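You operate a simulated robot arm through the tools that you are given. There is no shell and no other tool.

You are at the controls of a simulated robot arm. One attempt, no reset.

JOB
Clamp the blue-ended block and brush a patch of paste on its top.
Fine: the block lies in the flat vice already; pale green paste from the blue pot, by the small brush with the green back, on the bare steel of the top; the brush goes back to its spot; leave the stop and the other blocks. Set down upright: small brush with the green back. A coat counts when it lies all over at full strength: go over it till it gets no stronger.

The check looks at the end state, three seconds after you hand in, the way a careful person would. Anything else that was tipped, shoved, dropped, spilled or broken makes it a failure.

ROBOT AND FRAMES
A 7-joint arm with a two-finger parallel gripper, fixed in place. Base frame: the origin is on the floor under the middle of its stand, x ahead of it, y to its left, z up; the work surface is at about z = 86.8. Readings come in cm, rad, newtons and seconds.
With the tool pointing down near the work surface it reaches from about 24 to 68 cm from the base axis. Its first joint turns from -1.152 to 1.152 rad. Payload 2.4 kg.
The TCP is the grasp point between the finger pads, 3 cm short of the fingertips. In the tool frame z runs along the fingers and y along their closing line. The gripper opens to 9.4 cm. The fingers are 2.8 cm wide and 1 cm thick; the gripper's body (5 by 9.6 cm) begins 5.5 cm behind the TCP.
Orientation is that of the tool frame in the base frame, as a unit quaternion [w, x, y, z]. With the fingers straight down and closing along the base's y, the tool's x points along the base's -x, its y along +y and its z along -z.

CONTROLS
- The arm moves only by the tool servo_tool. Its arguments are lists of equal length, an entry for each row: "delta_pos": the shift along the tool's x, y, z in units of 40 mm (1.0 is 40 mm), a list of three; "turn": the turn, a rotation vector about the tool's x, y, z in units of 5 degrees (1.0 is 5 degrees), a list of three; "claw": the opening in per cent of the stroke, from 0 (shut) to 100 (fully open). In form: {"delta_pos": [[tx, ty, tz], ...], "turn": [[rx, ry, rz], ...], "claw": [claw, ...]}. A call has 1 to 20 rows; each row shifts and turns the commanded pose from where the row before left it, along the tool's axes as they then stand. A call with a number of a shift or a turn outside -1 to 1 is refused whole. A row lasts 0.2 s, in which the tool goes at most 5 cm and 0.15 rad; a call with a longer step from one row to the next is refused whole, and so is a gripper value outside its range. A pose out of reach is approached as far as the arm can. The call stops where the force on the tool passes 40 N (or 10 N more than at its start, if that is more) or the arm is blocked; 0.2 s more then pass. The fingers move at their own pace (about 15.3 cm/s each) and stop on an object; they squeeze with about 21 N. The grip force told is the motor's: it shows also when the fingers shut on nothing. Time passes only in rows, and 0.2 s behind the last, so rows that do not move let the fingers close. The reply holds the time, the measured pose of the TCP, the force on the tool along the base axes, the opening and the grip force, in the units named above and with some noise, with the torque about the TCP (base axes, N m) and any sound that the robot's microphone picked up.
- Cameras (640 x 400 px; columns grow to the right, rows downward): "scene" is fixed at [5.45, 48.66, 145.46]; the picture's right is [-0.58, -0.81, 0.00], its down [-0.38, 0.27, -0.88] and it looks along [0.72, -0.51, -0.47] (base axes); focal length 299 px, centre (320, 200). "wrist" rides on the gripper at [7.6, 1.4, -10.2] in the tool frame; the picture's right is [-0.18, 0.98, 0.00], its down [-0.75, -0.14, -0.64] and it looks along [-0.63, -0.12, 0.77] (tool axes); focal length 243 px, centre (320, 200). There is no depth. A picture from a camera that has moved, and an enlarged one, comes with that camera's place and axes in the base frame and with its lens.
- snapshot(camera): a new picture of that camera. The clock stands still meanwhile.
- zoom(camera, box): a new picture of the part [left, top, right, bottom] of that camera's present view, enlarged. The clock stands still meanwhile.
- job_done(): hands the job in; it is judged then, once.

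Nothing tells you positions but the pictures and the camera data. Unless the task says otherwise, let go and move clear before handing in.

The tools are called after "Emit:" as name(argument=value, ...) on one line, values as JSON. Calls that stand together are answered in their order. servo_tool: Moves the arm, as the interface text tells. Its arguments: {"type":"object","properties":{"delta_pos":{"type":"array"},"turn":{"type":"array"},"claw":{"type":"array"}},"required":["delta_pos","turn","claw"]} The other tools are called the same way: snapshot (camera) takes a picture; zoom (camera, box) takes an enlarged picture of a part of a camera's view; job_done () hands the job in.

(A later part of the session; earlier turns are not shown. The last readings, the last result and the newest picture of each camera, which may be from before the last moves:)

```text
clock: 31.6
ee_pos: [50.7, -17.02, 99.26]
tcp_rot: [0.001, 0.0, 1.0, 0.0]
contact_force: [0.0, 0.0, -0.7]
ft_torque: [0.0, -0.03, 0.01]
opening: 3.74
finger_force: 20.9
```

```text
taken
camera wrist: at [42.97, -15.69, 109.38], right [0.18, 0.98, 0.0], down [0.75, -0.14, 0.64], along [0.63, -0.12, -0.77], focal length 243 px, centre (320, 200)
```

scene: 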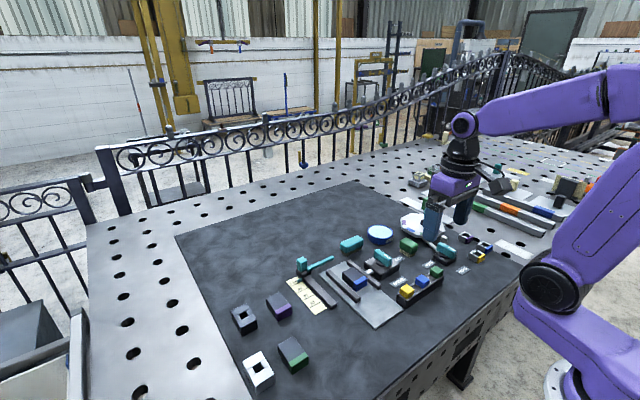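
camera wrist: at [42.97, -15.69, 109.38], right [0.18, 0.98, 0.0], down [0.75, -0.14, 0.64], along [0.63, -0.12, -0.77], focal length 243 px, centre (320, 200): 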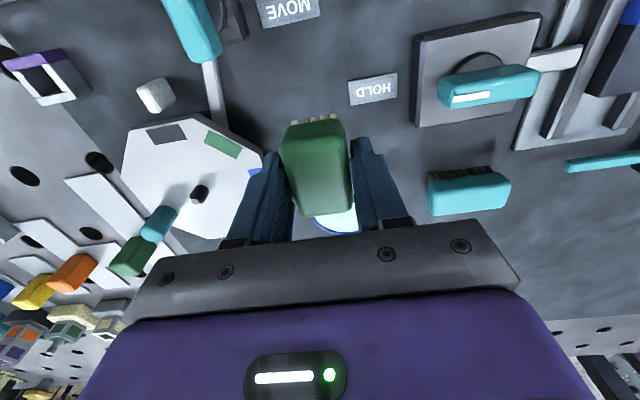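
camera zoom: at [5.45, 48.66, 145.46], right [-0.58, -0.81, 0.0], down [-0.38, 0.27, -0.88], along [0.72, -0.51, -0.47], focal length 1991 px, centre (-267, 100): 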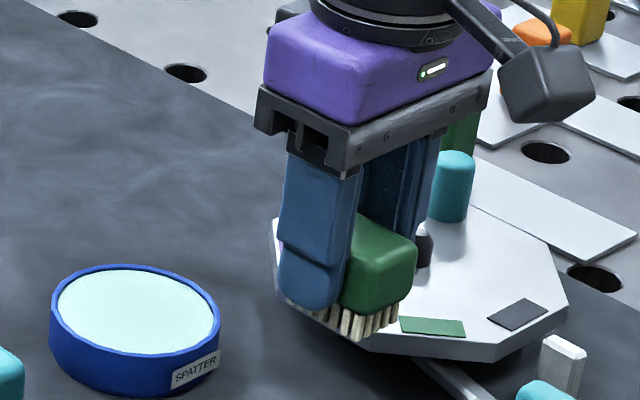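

The brush hangs level in the grip. I'll carry it over the pot, centre ≈ (61.4, -16.0), staying high.

Emit:
servo_tool(delta_pos=[[-0.68, 0.06, 0], [-0.68, 0.06, 0], [-0.68, 0.06, 0], [-0.66, 0.07, 0], [0, 0, 0]], turn=[[0, 0, 0], [0, 0, 0], [0, 0, 0], [0, 0, 0], [0, 0, 0]], claw=[20, 20, 20, 20, 20])

Emit:
snapshot(camera="wrist")

Emit:
zoom(camera="scene", box=[350, 180, 446, 240])

Emit:
zoom(camera="wrist", box=[240, 70, 400, 170])

```text
clock: 32.8
ee_pos: [61.51, -15.88, 99.37]
tcp_rot: [-0.001, -0.001, 1.0, 0.0]
contact_force: [0.5, -0.7, -0.5]
ft_torque: [0.02, 0.0, 0.02]
opening: 3.76
finger_force: 21.4
```

```text
taken
camera wrist: at [53.78, -14.59, 109.38], right [0.18, 0.98, 0.0], down [0.75, -0.14, 0.64], along [0.63, -0.12, -0.77], focal length 243 px, centre (320, 200)
```

wrist: 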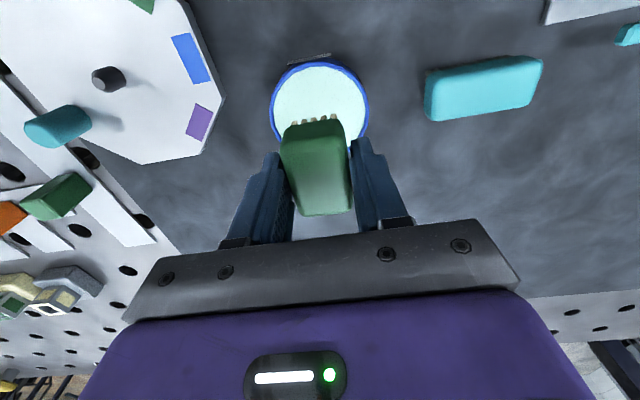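

```text
6.67 times, centred on (398, 210) of scene
camera zoom: at [5.45, 48.66, 145.46], right [-0.58, -0.81, 0.0], down [-0.38, 0.27, -0.88], along [0.72, -0.51, -0.47], focal length 1991 px, centre (-200, 133)
```

zoom: 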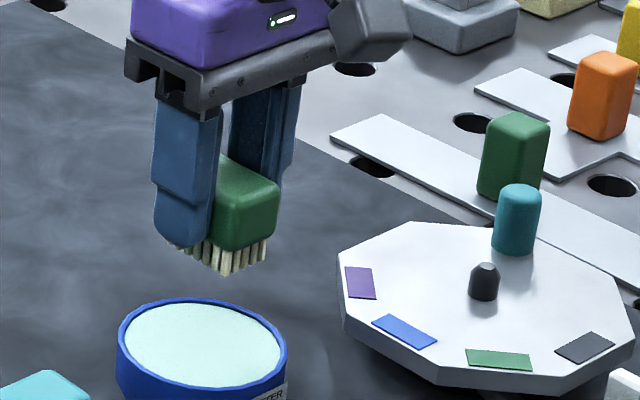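

```text
4.00 times, centred on (320, 120) of wrist
camera zoom: at [53.78, -14.59, 109.38], right [0.18, 0.98, 0.0], down [0.75, -0.14, 0.64], along [0.63, -0.12, -0.77], focal length 970 px, centre (320, 520)
```

zoom: 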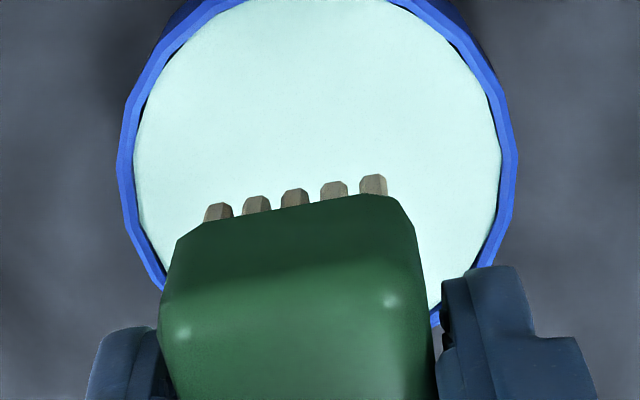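

The brush is above the middle of the pot. I'll lower it so the bristles just dip into the paste.

Emit:
servo_tool(delta_pos=[[0, 0, 0.6], [0, 0, 0.5], [0, 0, 0.3], [0, 0, 0.1], [0, 0, 0.1], [0, 0, 0.05], [0, 0, 0]], turn=[[0, 0, 0], [0, 0, 0], [0, 0, 0], [0, 0, 0], [0, 0, 0], [0, 0, 0], [0, 0, 0]], claw=[20, 20, 20, 20, 20, 20, 20])

Emit:
zoom(camera="scene", box=[350, 195, 430, 245])

Emit:
zoom(camera="wrist", box=[240, 70, 400, 170])

```text
clock: 34.4
ee_pos: [61.51, -15.89, 92.62]
tcp_rot: [0.002, 0.0, 1.0, 0.0]
contact_force: [5.0, 0.8, 18.9]
ft_torque: [-0.02, -0.07, 0.02]
opening: 3.82
finger_force: 21.2
```

```text
8.00 times, centred on (390, 220) of scene
camera zoom: at [5.42, 48.67, 145.46], right [-0.58, -0.81, 0.0], down [-0.38, 0.27, -0.88], along [0.72, -0.51, -0.47], focal length 2389 px, centre (-240, 40)
```

zoom: 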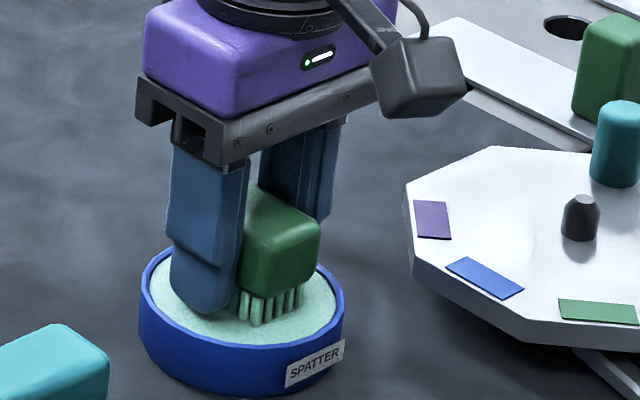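

```text
4.00 times, centred on (320, 120) of wrist
camera zoom: at [53.85, -14.61, 102.8], right [0.18, 0.98, 0.0], down [0.75, -0.14, 0.65], along [0.63, -0.12, -0.76], focal length 970 px, centre (320, 520)
```

zoom: 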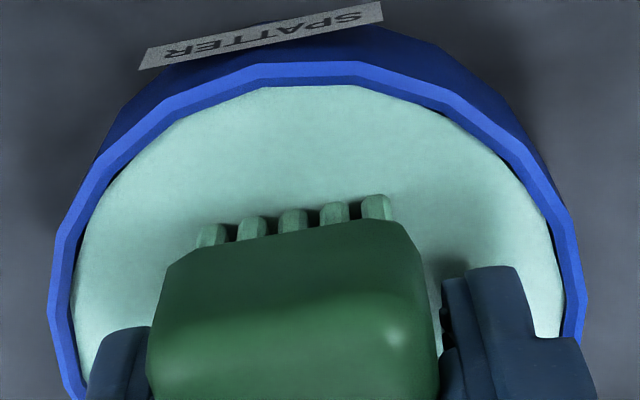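

The bristles have turned pale green, so the brush is loaded, with a light press of 19 N on the paste. I'll lift and check that it didn't shift in the grip.

Emit:
servo_tool(delta_pos=[[0, 0, -0.15], [0, 0, -0.5], [0, 0, -0.5], [0, 0, -0.5], [0, 0, 0]], turn=[[0, 0, 0], [0, 0, 0], [0, 0, 0], [0, 0, 0], [0, 0, 0]], claw=[20, 20, 20, 20, 20])

Emit:
zoom(camera="scene", box=[350, 180, 446, 240])

Emit:
zoom(camera="wrist", box=[240, 70, 400, 170])

```text
clock: 35.6
ee_pos: [61.51, -15.97, 99.17]
tcp_rot: [-0.001, 0.0, 1.0, 0.0]
contact_force: [-0.3, 0.0, -0.1]
ft_torque: [-0.01, 0.05, -0.03]
opening: 3.76
finger_force: 21.1
```

```text
6.67 times, centred on (398, 210) of scene
camera zoom: at [5.45, 48.66, 145.46], right [-0.58, -0.81, 0.0], down [-0.38, 0.27, -0.88], along [0.72, -0.51, -0.47], focal length 1991 px, centre (-200, 133)
```

zoom: 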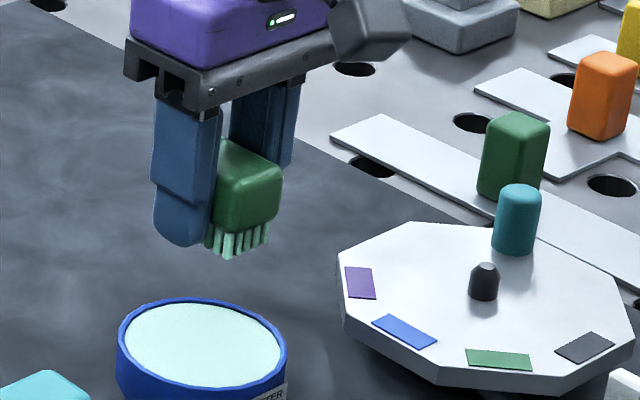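

```text
4.00 times, centred on (320, 120) of wrist
camera zoom: at [53.85, -14.61, 109.38], right [0.18, 0.98, 0.0], down [0.75, -0.14, 0.64], along [0.63, -0.12, -0.77], focal length 970 px, centre (320, 520)
```

zoom: 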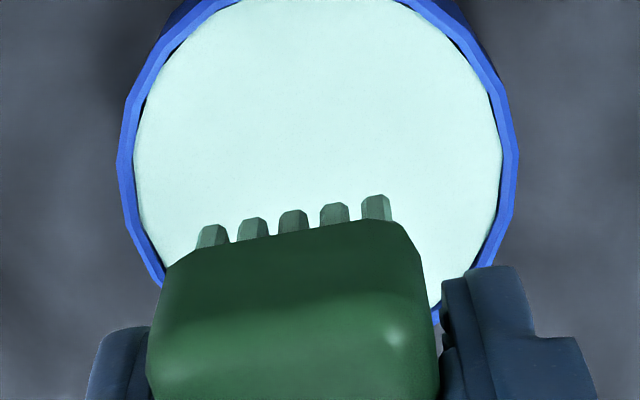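

The brush slid up in the grip by roughly 0.8 cm while dipping, since the paste surface is higher than I estimated. I'll look closely at how it sits now before going on.

Emit:
zoom(camera="scene", box=[365, 185, 405, 225])

Emit:
snapshot(camera="wrist")

Emit:
zoom(camera="wrist", box=[220, 90, 420, 240])

```text
10.00 times, centred on (385, 205) of scene
camera zoom: at [5.45, 48.66, 145.46], right [-0.58, -0.81, 0.0], down [-0.38, 0.27, -0.88], along [0.72, -0.51, -0.47], focal length 2987 px, centre (-330, 150)
```

zoom: 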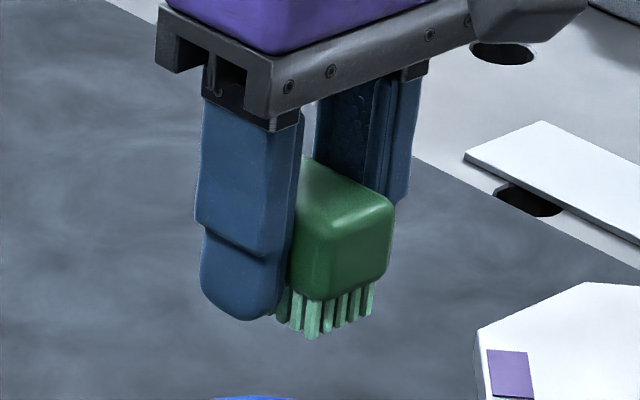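

```text
taken
camera wrist: at [53.85, -14.61, 109.38], right [0.18, 0.98, 0.0], down [0.75, -0.14, 0.64], along [0.63, -0.12, -0.77], focal length 243 px, centre (320, 200)
```

wrist: 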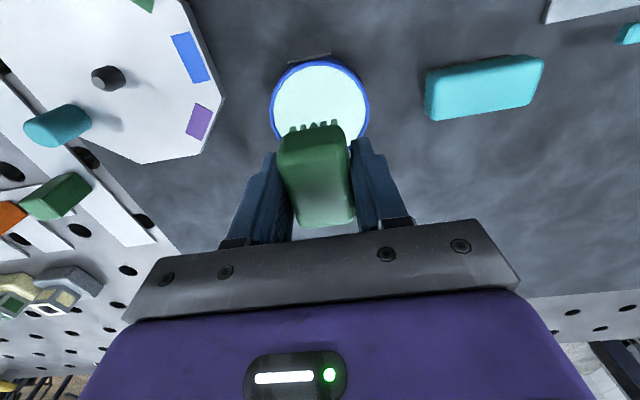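

```text
2.67 times, centred on (320, 165) of wrist
camera zoom: at [53.85, -14.61, 109.38], right [0.18, 0.98, 0.0], down [0.75, -0.14, 0.64], along [0.63, -0.12, -0.77], focal length 647 px, centre (320, 293)
```

zoom: 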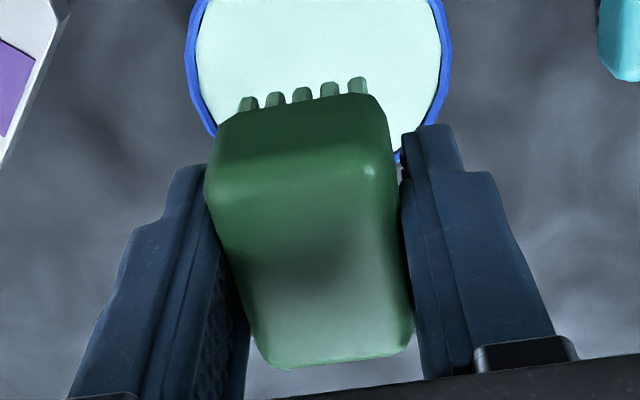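

The brush slipped up about 1 cm, leaving the bristles nearly level with the fingertips. I'll take it back to its own spot, set it down gently and regrip it higher.

Emit:
servo_tool(delta_pos=[[0.68, -0.06, 0], [0.68, -0.06, 0], [0.68, -0.06, 0], [0.66, -0.07, 0], [0, 0, 0.7], [0, 0, 0.7], [0, 0, 0.5], [0, 0, 0.2], [0, 0, 0]], turn=[[0, 0, 0], [0, 0, 0], [0, 0, 0], [0, 0, 0], [0, 0, 0], [0, 0, 0], [0, 0, 0], [0, 0, 0], [0, 0, 0]], claw=[20, 20, 20, 20, 20, 20, 20, 20, 20])

Emit:
zoom(camera="scene", box=[380, 215, 440, 255])

Emit:
snapshot(camera="wrist")

```text
clock: 37.6
ee_pos: [50.67, -16.87, 90.71]
tcp_rot: [0.0, 0.0, 1.0, 0.0]
contact_force: [0.4, 0.4, -0.6]
ft_torque: [-0.02, 0.0, 0.03]
opening: 3.75
finger_force: 20.9
```

```text
10.00 times, centred on (410, 235) of scene
camera zoom: at [5.45, 48.66, 145.46], right [-0.58, -0.81, 0.0], down [-0.38, 0.27, -0.88], along [0.72, -0.51, -0.47], focal length 2987 px, centre (-580, -150)
```

zoom: 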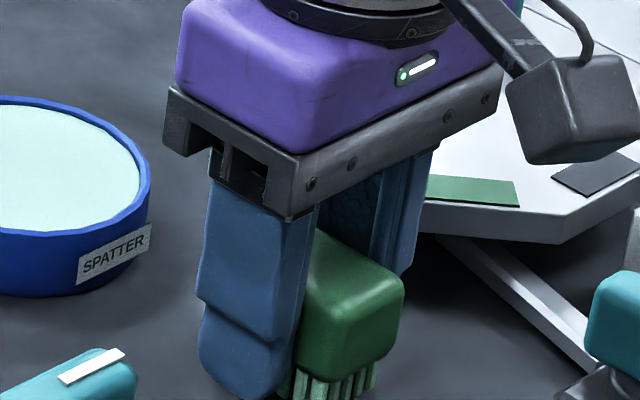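

```text
taken
camera wrist: at [42.99, -15.57, 100.87], right [0.18, 0.98, 0.0], down [0.75, -0.14, 0.64], along [0.63, -0.12, -0.77], focal length 243 px, centre (320, 200)
```

wrist: 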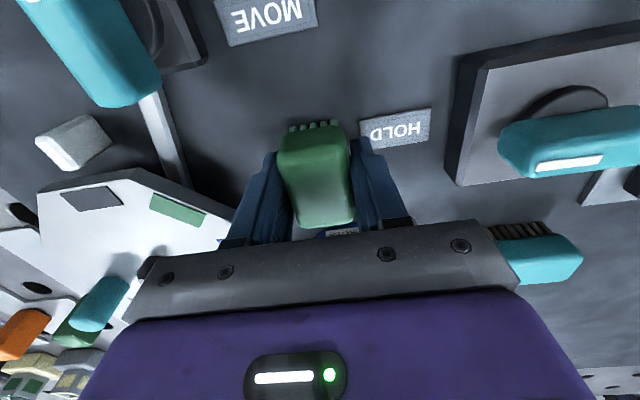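

The brush is about half a centimetre above its spot. I'll step down gently until it touches.

Emit:
servo_tool(delta_pos=[[0, 0, 0.03], [0, 0, 0.03], [0, 0, 0.03], [0, 0, 0]], turn=[[0, 0, 0], [0, 0, 0], [0, 0, 0], [0, 0, 0]], claw=[20, 20, 20, 20])

Emit:
zoom(camera="scene", box=[390, 230, 430, 260])

```text
clock: 38.6
ee_pos: [50.72, -17.01, 90.37]
tcp_rot: [-0.001, -0.001, 1.0, 0.0]
contact_force: [-0.3, 0.7, -0.4]
ft_torque: [0.0, -0.05, 0.0]
opening: 3.79
finger_force: 21.0
```

```text
13.33 times, centred on (410, 245) of scene
camera zoom: at [5.45, 48.66, 145.46], right [-0.58, -0.81, 0.0], down [-0.38, 0.27, -0.88], along [0.72, -0.51, -0.47], focal length 3982 px, centre (-880, -400)
```

zoom: 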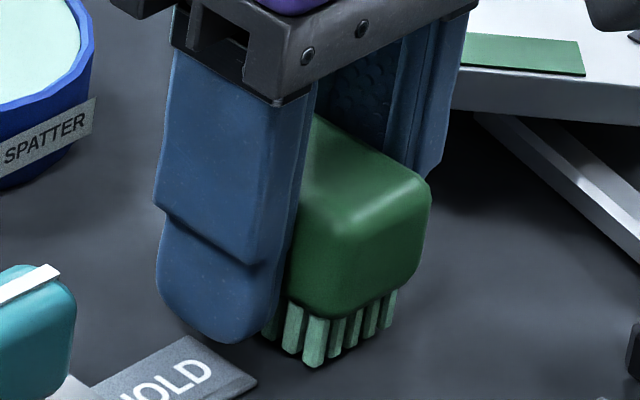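

No contact yet. I'll keep stepping down by about 1 mm.

Emit:
servo_tool(delta_pos=[[0, 0, 0.025], [0, 0, 0]], turn=[[0, 0, 0], [0, 0, 0]], claw=[20, 20])

Emit:
servo_tool(delta_pos=[[0, 0, 0.025], [0, 0, 0]], turn=[[0, 0, 0], [0, 0, 0]], claw=[20, 20])

Emit:
zoom(camera="scene", box=[390, 230, 430, 260])

```text
clock: 39.2
ee_pos: [50.61, -16.92, 90.29]
tcp_rot: [0.0, 0.0, 1.0, 0.0]
contact_force: [0.6, -0.2, 0.4]
ft_torque: [0.02, 0.01, 0.0]
opening: 3.77
finger_force: 20.8
```

```text
clock: 39.8
ee_pos: [50.63, -17.0, 90.21]
tcp_rot: [0.001, 0.0, 1.0, 0.0]
contact_force: [-0.4, -0.3, 2.6]
ft_torque: [0.01, -0.03, -0.04]
opening: 3.76
finger_force: 21.2
```

```text
13.33 times, centred on (410, 245) of scene
camera zoom: at [5.44, 48.66, 145.46], right [-0.58, -0.81, 0.0], down [-0.38, 0.27, -0.88], along [0.72, -0.51, -0.47], focal length 3982 px, centre (-880, -400)
```

zoom: 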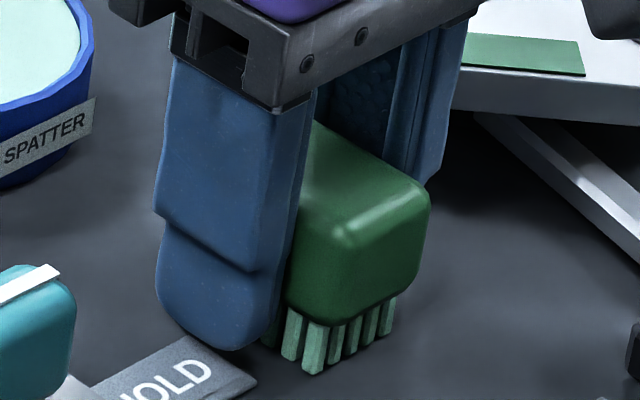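

The brush rests on its spot (2.6 N). I'll open, rise 1 cm and grip the back again.

Emit:
servo_tool(delta_pos=[[0, 0, 0], [0, 0, 0], [0, 0, -0.125], [0, 0, -0.125], [0, 0, 0]], turn=[[0, 0, 0], [0, 0, 0], [0, 0, 0], [0, 0, 0], [0, 0, 0]], claw=[55, 55, 55, 55, 55])

Emit:
zoom(camera="wrist", box=[220, 90, 420, 240])

Emit:
servo_tool(delta_pos=[[0, 0, 0], [0, 0, 0], [0, 0, 0], [0, 0, 0]], turn=[[0, 0, 0], [0, 0, 0], [0, 0, 0], [0, 0, 0]], claw=[0, 0, 0, 0])

Emit:
zoom(camera="scene", box=[390, 225, 430, 255])

Emit:
zoom(camera="wrist", box=[220, 90, 420, 240])

```text
clock: 41.0
ee_pos: [50.6, -16.97, 91.09]
tcp_rot: [0.0, 0.0, 1.0, 0.0]
contact_force: [0.5, 0.1, -0.3]
ft_torque: [-0.01, -0.02, -0.05]
opening: 5.19
finger_force: 0.0
```

```text
2.67 times, centred on (320, 165) of wrist
camera zoom: at [42.97, -15.63, 101.38], right [0.18, 0.98, 0.0], down [0.75, -0.14, 0.64], along [0.63, -0.12, -0.77], focal length 647 px, centre (320, 293)
```

zoom: 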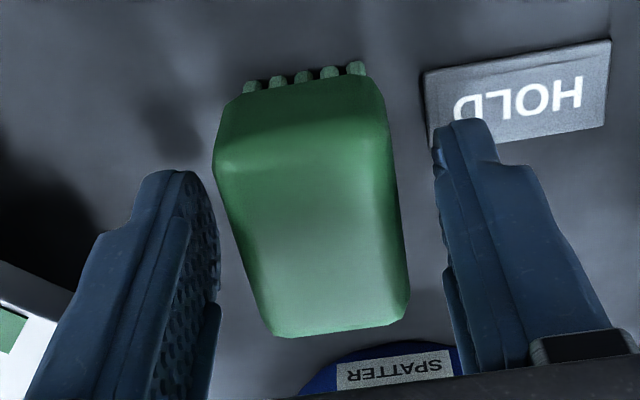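

```text
clock: 42.0
ee_pos: [50.73, -17.0, 91.25]
tcp_rot: [0.001, -0.001, 1.0, 0.001]
contact_force: [-0.1, -0.1, 2.4]
ft_torque: [0.05, 0.05, 0.0]
opening: 3.76
finger_force: 20.8
```

```text
13.33 times, centred on (410, 240) of scene
camera zoom: at [5.44, 48.66, 145.46], right [-0.58, -0.81, 0.0], down [-0.38, 0.27, -0.88], along [0.72, -0.51, -0.47], focal length 3982 px, centre (-880, -333)
```

zoom: 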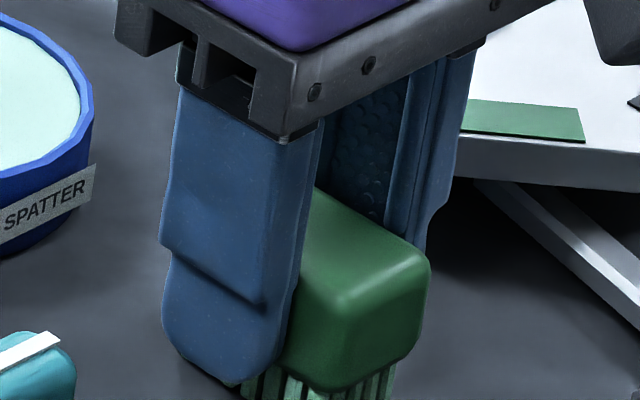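

```text
2.67 times, centred on (320, 165) of wrist
camera zoom: at [42.97, -15.63, 101.38], right [0.18, 0.98, 0.0], down [0.75, -0.14, 0.64], along [0.63, -0.12, -0.77], focal length 647 px, centre (320, 293)
```

zoom: 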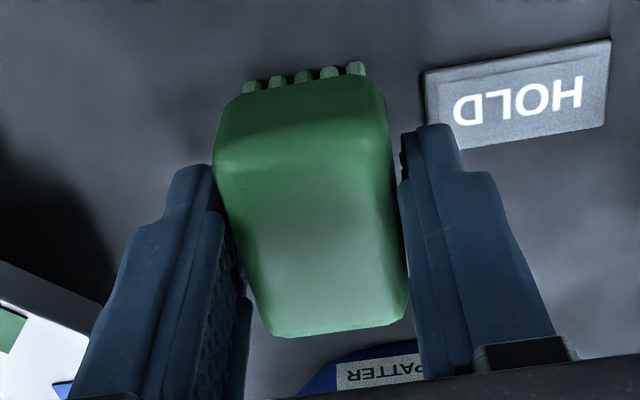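

The brush is regripped at the right height and hasn't moved on its spot. I'll lift it and stop short of the vice to measure where the clamped block now sits.

Emit:
servo_tool(delta_pos=[[0, 0, -0.25], [0, 0, -0.7], [0, 0, -0.7], [0, 0, -0.6], [0.43, 0.55, 0], [0.43, 0.55, 0], [0.43, 0.55, 0], [0.43, 0.55, 0], [0.43, 0.55, 0], [0, 0, 0]], turn=[[0, 0, 0], [0, 0, 0], [0, 0, 0], [0, 0, 0], [0, 0, 0], [0, 0, 0], [0, 0, 0], [0, 0, 0], [0, 0, 0], [0, 0, 0]], claw=[0, 0, 0, 0, 0, 0, 0, 0, 0, 0])

Emit:
snapshot(camera="wrist")

Emit:
zoom(camera="wrist", box=[400, 110, 560, 210])

Emit:
zoom(camera="scene", box=[325, 255, 389, 295])

```text
clock: 44.2
ee_pos: [41.89, -6.06, 100.08]
tcp_rot: [0.0, 0.0, 1.0, 0.001]
contact_force: [0.0, -0.1, 0.0]
ft_torque: [0.03, 0.02, 0.01]
opening: 3.78
finger_force: 20.7
```

```text
taken
camera wrist: at [34.33, -4.57, 110.26], right [0.18, 0.98, 0.0], down [0.75, -0.14, 0.64], along [0.63, -0.12, -0.77], focal length 243 px, centre (320, 200)
```

wrist: 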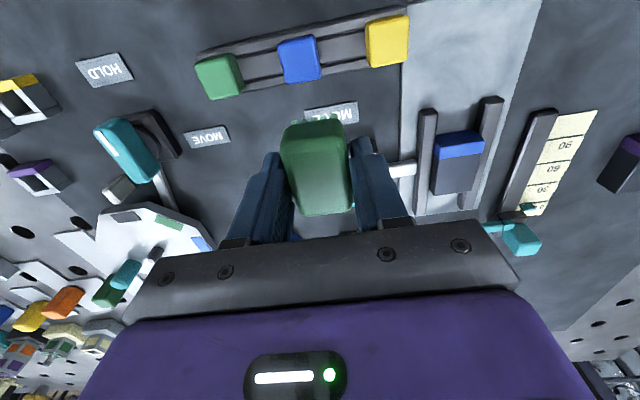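

```text
4.00 times, centred on (480, 160) of wrist
camera zoom: at [34.33, -4.57, 110.26], right [0.18, 0.98, 0.0], down [0.75, -0.14, 0.64], along [0.63, -0.12, -0.77], focal length 970 px, centre (-320, 360)
```

zoom: 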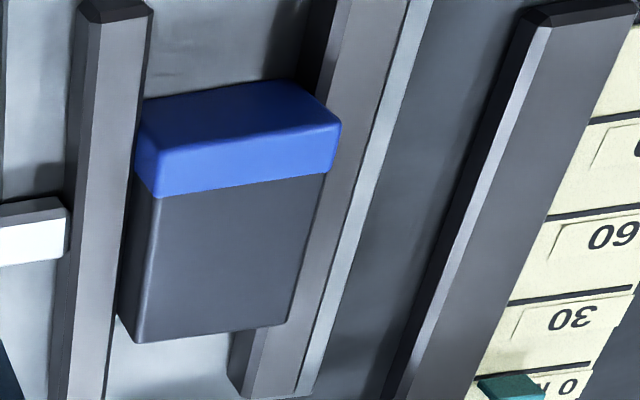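

```text
10.00 times, centred on (357, 275) of scene
camera zoom: at [5.45, 48.66, 145.46], right [-0.58, -0.81, 0.0], down [-0.38, 0.27, -0.88], along [0.72, -0.51, -0.47], focal length 2987 px, centre (-50, -550)
```

zoom: 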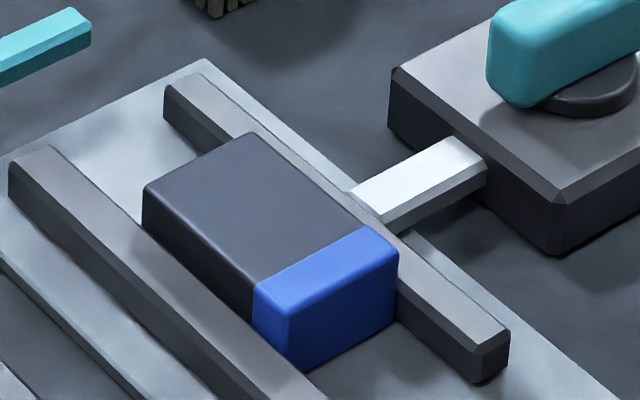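

The clamped block's bare steel now spans x 48.2–52.85, y 4.6–8.4, top at z ≈ 89.9. I'll bring the brush over its centre (50.5, 6.5) and lower to just above the surface.

Emit:
servo_tool(delta_pos=[[-0.4285, 0.6225, 0], [-0.4285, 0.6225, 0], [-0.4285, 0.6225, 0], [-0.4285, 0.6225, 0], [-0.4285, 0.6225, 0], [0, 0, 0.5], [0, 0, 0.4], [0, 0, 0.3], [0, 0, 0]], turn=[[0, 0, 0], [0, 0, 0], [0, 0, 0], [0, 0, 0], [0, 0, 0], [0, 0, 0], [0, 0, 0], [0, 0, 0], [0, 0, 0]], claw=[0, 0, 0, 0, 0, 0, 0, 0, 0])

Emit:
zoom(camera="scene", box=[320, 235, 400, 295])

Emit:
zoom(camera="wrist", box=[220, 60, 420, 240])

```text
clock: 46.2
ee_pos: [50.63, 6.51, 95.35]
tcp_rot: [0.0, 0.001, 1.0, 0.0]
contact_force: [-0.1, -0.5, -0.1]
ft_torque: [0.01, -0.03, -0.02]
opening: 3.78
finger_force: 20.9
```

```text
6.67 times, centred on (360, 265) of scene
camera zoom: at [5.45, 48.66, 145.46], right [-0.58, -0.81, 0.0], down [-0.38, 0.27, -0.88], along [0.72, -0.51, -0.47], focal length 1991 px, centre (53, -233)
```

zoom: 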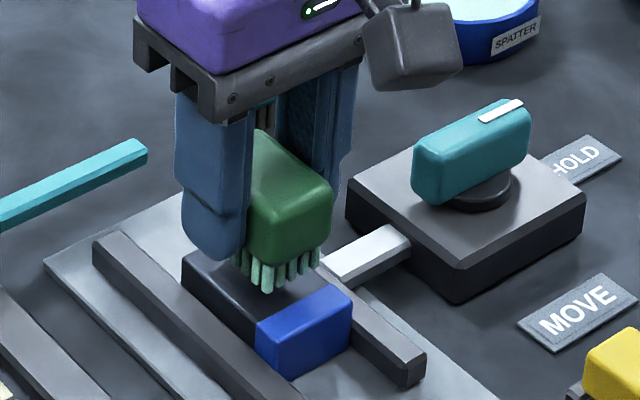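

```text
2.22 times, centred on (320, 150) of wrist
camera zoom: at [42.94, 7.82, 105.52], right [0.18, 0.98, 0.0], down [0.75, -0.14, 0.64], along [0.63, -0.12, -0.77], focal length 539 px, centre (320, 311)
```

zoom: 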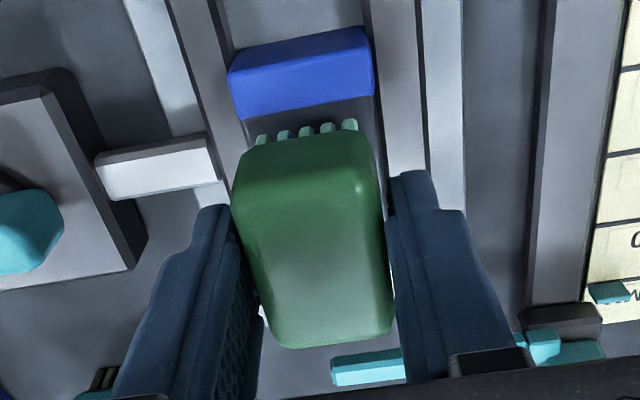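

The brush is centred about 1 cm above the steel. I'll lower it gently until it touches.

Emit:
servo_tool(delta_pos=[[0, 0, 0.1], [0, 0, 0.08], [0, 0, 0.03], [0, 0, 0]], turn=[[0, 0, 0], [0, 0, 0], [0, 0, 0], [0, 0, 0]], claw=[0, 0, 0, 0])

Emit:
servo_tool(delta_pos=[[0, 0, 0.0125], [0, 0, 0]], turn=[[0, 0, 0], [0, 0, 0]], claw=[0, 0])

Emit:
servo_tool(delta_pos=[[0, 0, 0.0125], [0, 0, 0]], turn=[[0, 0, 0], [0, 0, 0]], claw=[0, 0])

Emit:
zoom(camera="scene", box=[335, 250, 383, 290])

```text
clock: 47.2
ee_pos: [50.74, 6.47, 94.52]
tcp_rot: [0.001, -0.001, 1.0, 0.0]
contact_force: [-0.3, 0.4, -0.4]
ft_torque: [-0.01, 0.0, 0.0]
opening: 3.77
finger_force: 21.3
```

```text
clock: 47.8
ee_pos: [50.53, 6.5, 94.36]
tcp_rot: [-0.001, 0.0, 1.0, 0.0]
contact_force: [0.5, 0.0, 0.3]
ft_torque: [0.03, 0.04, 0.01]
opening: 3.79
finger_force: 20.9
```

```text
clock: 48.4
ee_pos: [50.55, 6.6, 94.45]
tcp_rot: [0.0, 0.0, 1.0, 0.0]
contact_force: [0.6, -0.2, -0.4]
ft_torque: [0.01, -0.02, 0.0]
opening: 3.78
finger_force: 21.6
```

```text
10.00 times, centred on (359, 270) of scene
camera zoom: at [5.45, 48.66, 145.46], right [-0.58, -0.81, 0.0], down [-0.38, 0.27, -0.88], along [0.72, -0.51, -0.47], focal length 2987 px, centre (-70, -500)
```

zoom: 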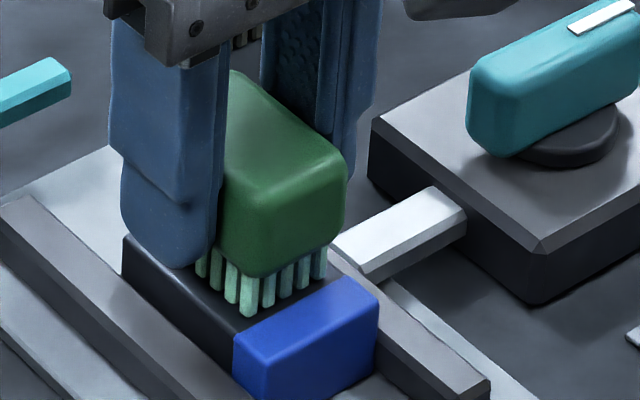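

Nearly there, with no contact yet. I'll continue down in half-millimetre steps.

Emit:
servo_tool(delta_pos=[[0, 0, 0.0125], [0, 0, 0]], turn=[[0, 0, 0], [0, 0, 0]], claw=[0, 0])

Emit:
servo_tool(delta_pos=[[0, 0, 0.0125], [0, 0, 0]], turn=[[0, 0, 0], [0, 0, 0]], claw=[0, 0])

Emit:
servo_tool(delta_pos=[[0, 0, 0.0125], [0, 0, 0]], turn=[[0, 0, 0], [0, 0, 0]], claw=[0, 0])

Emit:
zoom(camera="scene", box=[335, 250, 383, 290])

```text
clock: 49.0
ee_pos: [50.67, 6.46, 94.32]
tcp_rot: [0.0, 0.0, 1.0, 0.0]
contact_force: [0.3, 0.0, 2.5]
ft_torque: [0.0, 0.03, 0.03]
opening: 3.76
finger_force: 21.1
```

```text
clock: 49.6
ee_pos: [50.65, 6.48, 94.37]
tcp_rot: [0.0, 0.0, 1.0, 0.001]
contact_force: [-2.2, -0.9, 10.5]
ft_torque: [-0.01, 0.1, -0.02]
opening: 3.77
finger_force: 20.7
```

```text
clock: 50.2
ee_pos: [50.63, 6.56, 94.35]
tcp_rot: [0.002, 0.0, 1.0, -0.001]
contact_force: [-2.6, -1.6, 18.8]
ft_torque: [-0.01, 0.14, 0.03]
opening: 3.79
finger_force: 20.5
```

```text
10.00 times, centred on (359, 270) of scene
camera zoom: at [5.41, 48.65, 145.47], right [-0.58, -0.81, 0.0], down [-0.38, 0.27, -0.88], along [0.72, -0.51, -0.47], focal length 2987 px, centre (-70, -500)
```

zoom: 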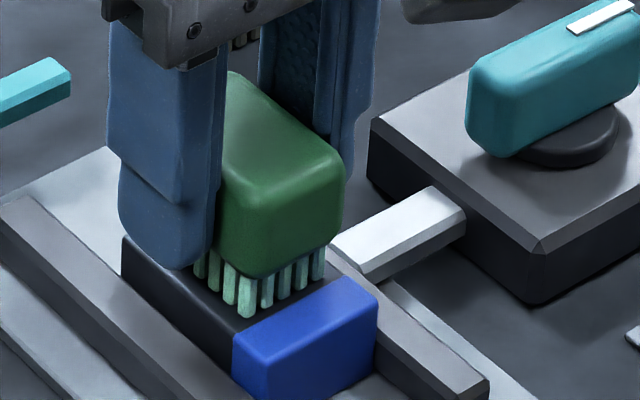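

Contact at z = 90.0, now at 18.8 N, a bit much. I'll ease off to about 8 N and make slow strokes across the width.

Emit:
servo_tool(delta_pos=[[0, 0, -0.016], [0, 0.034, 0], [0, 0.034, 0], [0, 0.034, 0], [0, 0.034, 0], [0, -0.034, 0], [0, -0.034, 0], [0, -0.034, 0], [0, -0.034, 0], [0, -0.034, 0], [0, -0.034, 0], [0, -0.034, 0], [0, -0.034, 0], [0, 0.034, 0], [0, 0.034, 0], [0, 0.034, 0], [0, 0.034, 0], [0, 0, 0]], turn=[[0, 0, 0], [0, 0, 0], [0, 0, 0], [0, 0, 0], [0, 0, 0], [0, 0, 0], [0, 0, 0], [0, 0, 0], [0, 0, 0], [0, 0, 0], [0, 0, 0], [0, 0, 0], [0, 0, 0], [0, 0, 0], [0, 0, 0], [0, 0, 0], [0, 0, 0], [0, 0, 0]], claw=[0, 0, 0, 0, 0, 0, 0, 0, 0, 0, 0, 0, 0, 0, 0, 0, 0, 0])

Emit:
zoom(camera="scene", box=[335, 250, 383, 290])

Emit:
zoom(camera="wrist", box=[220, 60, 420, 240])

```text
clock: 54.0
ee_pos: [50.63, 6.41, 94.33]
tcp_rot: [0.0, 0.0, 1.0, 0.0]
contact_force: [-0.6, -0.2, -0.8]
ft_torque: [0.02, -0.03, 0.02]
opening: 3.77
finger_force: 21.2
```

```text
10.00 times, centred on (359, 270) of scene
camera zoom: at [5.45, 48.66, 145.46], right [-0.58, -0.81, 0.0], down [-0.38, 0.27, -0.88], along [0.72, -0.51, -0.47], focal length 2987 px, centre (-70, -500)
```

zoom: 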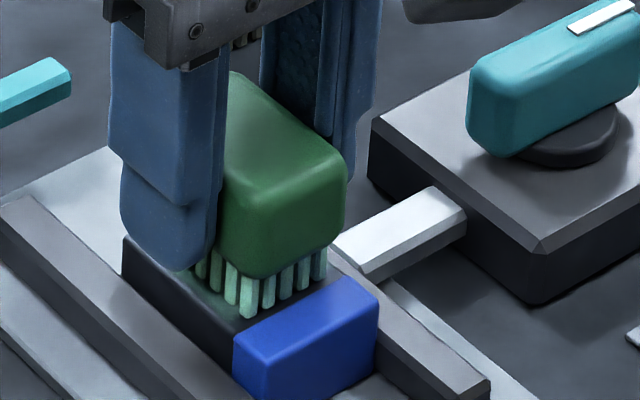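

```text
2.22 times, centred on (320, 150) of wrist
camera zoom: at [42.95, 7.84, 104.53], right [0.18, 0.98, 0.0], down [0.75, -0.14, 0.64], along [0.63, -0.12, -0.77], focal length 539 px, centre (320, 311)
```

zoom: 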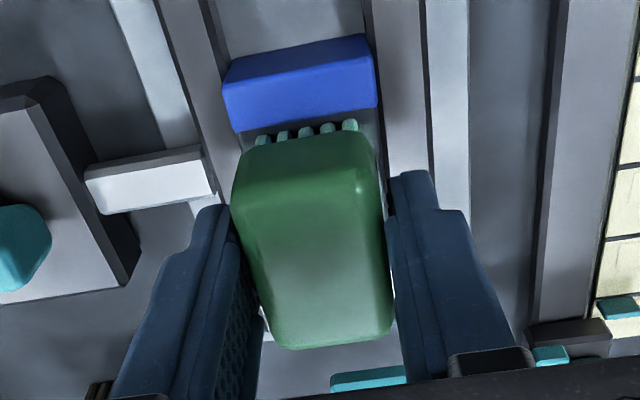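

The contact has eased to zero. I'll lift 5 cm and look at what was deposited.

Emit:
servo_tool(delta_pos=[[0, 0, -0.3], [0, 0, -0.6], [0, 0, -0.6], [0, 0, 0]], turn=[[0, 0, 0], [0, 0, 0], [0, 0, 0], [0, 0, 0]], claw=[0, 0, 0, 0])

Emit:
zoom(camera="scene", box=[330, 250, 386, 290])

Emit:
zoom(camera="wrist", box=[260, 60, 400, 150])

```text
clock: 55.0
ee_pos: [50.6, 6.55, 100.34]
tcp_rot: [0.0, 0.0, 1.0, 0.0]
contact_force: [0.3, -0.5, -0.7]
ft_torque: [-0.01, 0.02, 0.02]
opening: 3.79
finger_force: 20.9
```

```text
10.00 times, centred on (358, 270) of scene
camera zoom: at [5.45, 48.66, 145.46], right [-0.58, -0.81, 0.0], down [-0.38, 0.27, -0.88], along [0.72, -0.51, -0.47], focal length 2987 px, centre (-60, -500)
```

zoom: 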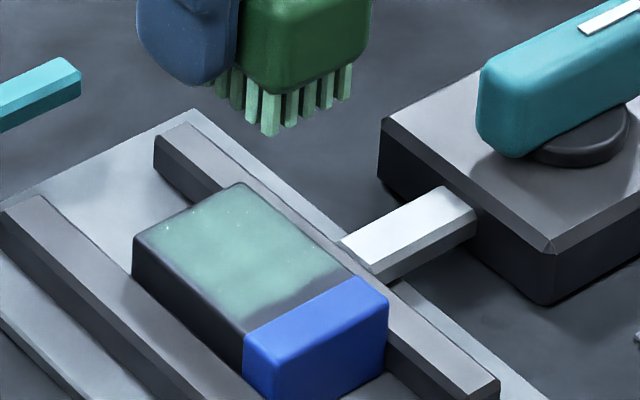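

```text
4.44 times, centred on (330, 105) of wrist
camera zoom: at [43.01, 7.8, 110.52], right [0.18, 0.98, 0.0], down [0.75, -0.14, 0.64], along [0.63, -0.12, -0.77], focal length 1078 px, centre (276, 622)
```

zoom: 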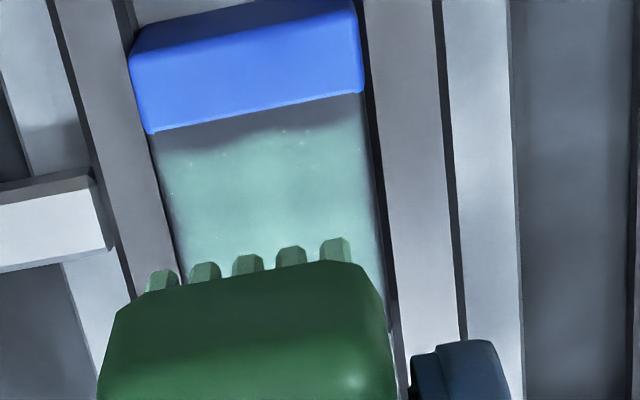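

A fairly even coat is going on, but it is thin at the blue boundary and at the sides. I'll go back down, shifted toward the boundary, with wider strokes.

Emit:
servo_tool(delta_pos=[[0.1125, 0, 0.4], [0, 0, 0.5], [0, 0, 0.4], [0, 0, 0.15], [0, 0, 0.03], [0, 0, 0]], turn=[[0, 0, 0], [0, 0, 0], [0, 0, 0], [0, 0, 0], [0, 0, 0], [0, 0, 0]], claw=[0, 0, 0, 0, 0, 0])

Emit:
servo_tool(delta_pos=[[0, 0, 0.01], [0, 0, 0]], turn=[[0, 0, 0], [0, 0, 0]], claw=[0, 0])

```text
clock: 56.4
ee_pos: [50.04, 6.53, 94.43]
tcp_rot: [0.001, 0.0, 1.0, 0.0]
contact_force: [-0.4, -0.6, -1.0]
ft_torque: [0.01, 0.02, -0.02]
opening: 3.76
finger_force: 21.3
```

```text
clock: 57.0
ee_pos: [50.27, 6.49, 94.34]
tcp_rot: [0.0, 0.0, 1.0, 0.001]
contact_force: [-0.5, -0.4, -0.7]
ft_torque: [0.03, 0.0, -0.02]
opening: 3.77
finger_force: 20.6
```

No contact yet; stepping down another 0.4 mm at a time.

Emit:
servo_tool(delta_pos=[[0, 0, 0.01], [0, 0, 0]], turn=[[0, 0, 0], [0, 0, 0]], claw=[0, 0])

Emit:
servo_tool(delta_pos=[[0, 0, 0.01], [0, 0, 0]], turn=[[0, 0, 0], [0, 0, 0]], claw=[0, 0])

```text
clock: 57.6
ee_pos: [50.23, 6.5, 94.38]
tcp_rot: [0.0, 0.0, 1.0, 0.001]
contact_force: [0.1, 0.2, -0.7]
ft_torque: [0.01, 0.0, -0.01]
opening: 3.79
finger_force: 21.1
```

```text
clock: 58.2
ee_pos: [50.15, 6.5, 94.29]
tcp_rot: [0.0, -0.001, 1.0, 0.001]
contact_force: [-2.1, 0.4, 5.3]
ft_torque: [-0.04, 0.03, 0.01]
opening: 3.8
finger_force: 21.3
```

Contact at 5 N. Now strokes of ±7.5 mm across the width at this x.

Emit:
servo_tool(delta_pos=[[0, 0.047, 0], [0, 0.047, 0], [0, 0.047, 0], [0, 0.047, 0], [0, -0.047, 0], [0, -0.047, 0], [0, -0.047, 0], [0, -0.047, 0], [0, -0.047, 0], [0, -0.047, 0], [0, -0.047, 0], [0, -0.047, 0], [0, 0.047, 0], [0, 0.047, 0], [0, 0.047, 0], [0, 0.047, 0], [0, 0, 0]], turn=[[0, 0, 0], [0, 0, 0], [0, 0, 0], [0, 0, 0], [0, 0, 0], [0, 0, 0], [0, 0, 0], [0, 0, 0], [0, 0, 0], [0, 0, 0], [0, 0, 0], [0, 0, 0], [0, 0, 0], [0, 0, 0], [0, 0, 0], [0, 0, 0], [0, 0, 0]], claw=[0, 0, 0, 0, 0, 0, 0, 0, 0, 0, 0, 0, 0, 0, 0, 0, 0])

Emit:
zoom(camera="scene", box=[330, 250, 386, 290])

```text
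clock: 61.8
ee_pos: [50.21, 6.48, 94.41]
tcp_rot: [0.0, -0.001, 1.0, 0.0]
contact_force: [-0.2, -3.6, 9.6]
ft_torque: [-0.08, -0.03, -0.03]
opening: 3.76
finger_force: 21.2
```

```text
10.00 times, centred on (358, 270) of scene
camera zoom: at [5.43, 48.65, 145.47], right [-0.58, -0.81, 0.0], down [-0.38, 0.27, -0.88], along [0.72, -0.51, -0.47], focal length 2987 px, centre (-60, -500)
```

zoom: 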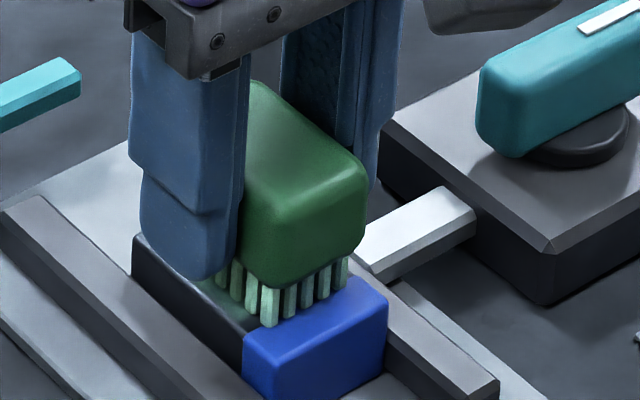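

Still in light contact. I'll shift +4 mm in x and repeat, then again.

Emit:
servo_tool(delta_pos=[[-0.05, 0, 0], [-0.05, 0, 0], [0, 0.047, 0], [0, 0.047, 0], [0, 0.047, 0], [0, 0.047, 0], [0, -0.047, 0], [0, -0.047, 0], [0, -0.047, 0], [0, -0.047, 0], [0, -0.047, 0], [0, -0.047, 0], [0, -0.047, 0], [0, -0.047, 0], [0, 0.047, 0], [0, 0.047, 0], [0, 0.047, 0], [0, 0.047, 0], [0, 0, 0]], turn=[[0, 0, 0], [0, 0, 0], [0, 0, 0], [0, 0, 0], [0, 0, 0], [0, 0, 0], [0, 0, 0], [0, 0, 0], [0, 0, 0], [0, 0, 0], [0, 0, 0], [0, 0, 0], [0, 0, 0], [0, 0, 0], [0, 0, 0], [0, 0, 0], [0, 0, 0], [0, 0, 0], [0, 0, 0]], claw=[0, 0, 0, 0, 0, 0, 0, 0, 0, 0, 0, 0, 0, 0, 0, 0, 0, 0, 0])

Emit:
servo_tool(delta_pos=[[-0.05, 0, 0], [-0.05, 0, 0], [0, 0.047, 0], [0, 0.047, 0], [0, 0.047, 0], [0, 0.047, 0], [0, -0.047, 0], [0, -0.047, 0], [0, -0.047, 0], [0, -0.047, 0], [0, -0.047, 0], [0, -0.047, 0], [0, -0.047, 0], [0, -0.047, 0], [0, 0.047, 0], [0, 0.047, 0], [0, 0.047, 0], [0, 0.047, 0], [0, 0, 0]], turn=[[0, 0, 0], [0, 0, 0], [0, 0, 0], [0, 0, 0], [0, 0, 0], [0, 0, 0], [0, 0, 0], [0, 0, 0], [0, 0, 0], [0, 0, 0], [0, 0, 0], [0, 0, 0], [0, 0, 0], [0, 0, 0], [0, 0, 0], [0, 0, 0], [0, 0, 0], [0, 0, 0], [0, 0, 0]], claw=[0, 0, 0, 0, 0, 0, 0, 0, 0, 0, 0, 0, 0, 0, 0, 0, 0, 0, 0])

Emit:
servo_tool(delta_pos=[[0, 0, -0.3], [0, 0, -0.6], [0, 0, -0.6], [0, 0, 0]], turn=[[0, 0, 0], [0, 0, 0], [0, 0, 0], [0, 0, 0]], claw=[0, 0, 0, 0])

Emit:
zoom(camera="scene", box=[330, 250, 386, 290])

Emit:
zoom(camera="wrist", box=[260, 60, 400, 150])

```text
clock: 65.8
ee_pos: [50.5, 6.52, 94.25]
tcp_rot: [0.0, 0.0, 1.0, -0.001]
contact_force: [-0.4, -3.5, 8.6]
ft_torque: [-0.11, 0.0, 0.01]
opening: 3.78
finger_force: 20.6
```

```text
clock: 69.8
ee_pos: [50.96, 6.44, 94.29]
tcp_rot: [0.0, 0.0, 1.0, 0.0]
contact_force: [0.1, 0.0, -0.9]
ft_torque: [-0.01, 0.01, 0.0]
opening: 3.75
finger_force: 21.4
```

```text
clock: 70.8
ee_pos: [51.0, 6.47, 100.35]
tcp_rot: [0.0, 0.0, 1.0, 0.0]
contact_force: [0.4, -0.1, -0.5]
ft_torque: [0.02, 0.03, 0.0]
opening: 3.8
finger_force: 21.2
```

```text
10.00 times, centred on (358, 270) of scene
camera zoom: at [5.45, 48.66, 145.46], right [-0.58, -0.81, 0.0], down [-0.38, 0.27, -0.88], along [0.72, -0.51, -0.47], focal length 2987 px, centre (-60, -500)
```

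zoom: 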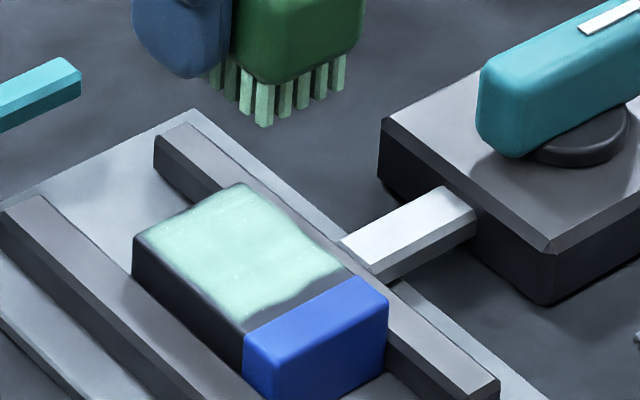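

```text
4.44 times, centred on (330, 105) of wrist
camera zoom: at [43.3, 7.74, 110.53], right [0.18, 0.98, 0.0], down [0.75, -0.14, 0.64], along [0.63, -0.12, -0.77], focal length 1078 px, centre (276, 622)
```

zoom: 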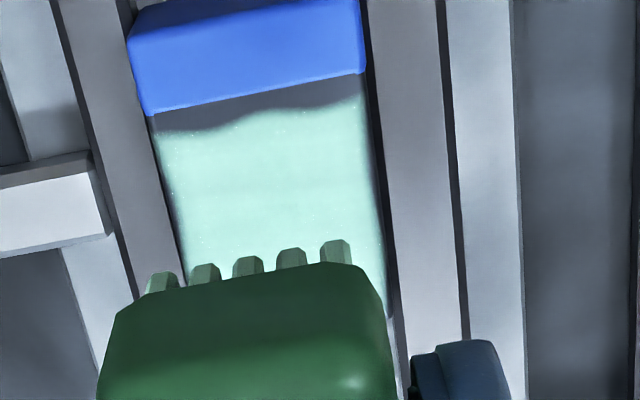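

The coat is much stronger now, with a bare strip of about 4 mm left along the blue boundary and thin side edges. I'll make more passes shifted further toward the boundary.

Emit:
servo_tool(delta_pos=[[0.25, 0, 0.4], [0, 0, 0.5], [0, 0, 0.4], [0, 0, 0.15], [0, 0, 0.05], [0, 0, 0]], turn=[[0, 0, 0], [0, 0, 0], [0, 0, 0], [0, 0, 0], [0, 0, 0], [0, 0, 0]], claw=[0, 0, 0, 0, 0, 0])

Emit:
servo_tool(delta_pos=[[0, 0, 0.008], [0, 0, 0]], turn=[[0, 0, 0], [0, 0, 0]], claw=[0, 0])

Emit:
servo_tool(delta_pos=[[0, 0, 0.008], [0, 0, 0]], turn=[[0, 0, 0], [0, 0, 0]], claw=[0, 0])

```text
clock: 72.2
ee_pos: [50.05, 6.56, 94.32]
tcp_rot: [0.0, 0.0, 1.0, 0.0]
contact_force: [-0.1, -0.3, -0.5]
ft_torque: [0.01, -0.01, 0.0]
opening: 3.75
finger_force: 20.9
```

```text
clock: 72.8
ee_pos: [49.89, 6.43, 94.22]
tcp_rot: [0.001, 0.0, 1.0, 0.0]
contact_force: [0.8, -0.6, 2.5]
ft_torque: [-0.02, 0.04, -0.03]
opening: 3.75
finger_force: 20.9
```

```text
clock: 73.4
ee_pos: [49.98, 6.41, 94.32]
tcp_rot: [0.001, 0.0, 1.0, -0.001]
contact_force: [-3.1, -1.0, 12.1]
ft_torque: [-0.06, 0.15, 0.01]
opening: 3.75
finger_force: 21.2
```

In contact at about 12 N; I'll ease slightly and stroke at this shifted position.

Emit:
servo_tool(delta_pos=[[0, 0, -0.003], [0, 0.047, 0], [0, 0.047, 0], [0, 0.047, 0], [0, 0.047, 0], [0, -0.047, 0], [0, -0.047, 0], [0, -0.047, 0], [0, -0.047, 0], [0, -0.047, 0], [0, -0.047, 0], [0, -0.047, 0], [0, -0.047, 0], [0, 0.047, 0], [0, 0.047, 0], [0, 0.047, 0], [0, 0.047, 0], [0, 0, 0]], turn=[[0, 0, 0], [0, 0, 0], [0, 0, 0], [0, 0, 0], [0, 0, 0], [0, 0, 0], [0, 0, 0], [0, 0, 0], [0, 0, 0], [0, 0, 0], [0, 0, 0], [0, 0, 0], [0, 0, 0], [0, 0, 0], [0, 0, 0], [0, 0, 0], [0, 0, 0], [0, 0, 0]], claw=[0, 0, 0, 0, 0, 0, 0, 0, 0, 0, 0, 0, 0, 0, 0, 0, 0, 0])

Emit:
servo_tool(delta_pos=[[0, 0, -0.3], [0, 0, -0.6], [0, 0, -0.6], [0, 0, 0]], turn=[[0, 0, 0], [0, 0, 0], [0, 0, 0], [0, 0, 0]], claw=[0, 0, 0, 0])

Emit:
zoom(camera="scene", box=[330, 250, 386, 290])

Emit:
zoom(camera="wrist", box=[260, 60, 400, 150])

```text
clock: 77.2
ee_pos: [49.98, 6.44, 94.28]
tcp_rot: [0.0, -0.001, 1.0, 0.001]
contact_force: [-0.3, -0.5, 2.0]
ft_torque: [-0.06, -0.01, 0.02]
opening: 3.77
finger_force: 21.0
```

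```text
clock: 78.2
ee_pos: [50.03, 6.51, 100.29]
tcp_rot: [0.0, 0.0, 1.0, -0.001]
contact_force: [-0.7, 0.2, -0.6]
ft_torque: [-0.01, 0.02, 0.02]
opening: 3.77
finger_force: 20.7
```

```text
10.00 times, centred on (358, 270) of scene
camera zoom: at [5.45, 48.66, 145.46], right [-0.58, -0.81, 0.0], down [-0.38, 0.27, -0.88], along [0.72, -0.51, -0.47], focal length 2987 px, centre (-60, -500)
```

zoom: 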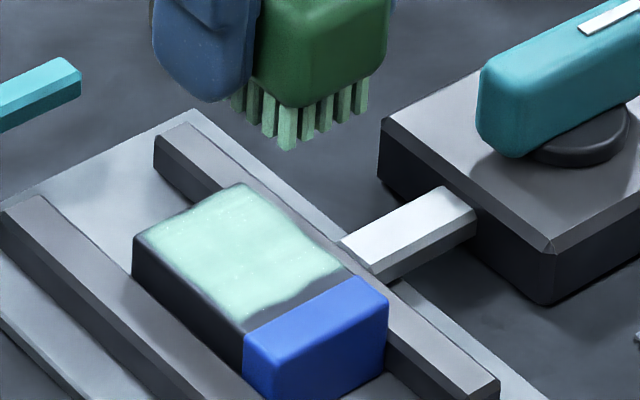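

```text
4.44 times, centred on (330, 105) of wrist
camera zoom: at [42.33, 7.83, 110.46], right [0.18, 0.98, 0.0], down [0.75, -0.14, 0.64], along [0.63, -0.12, -0.77], focal length 1078 px, centre (276, 622)
```

zoom: 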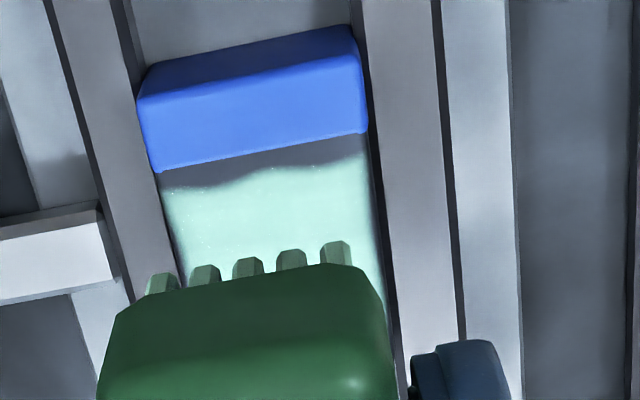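

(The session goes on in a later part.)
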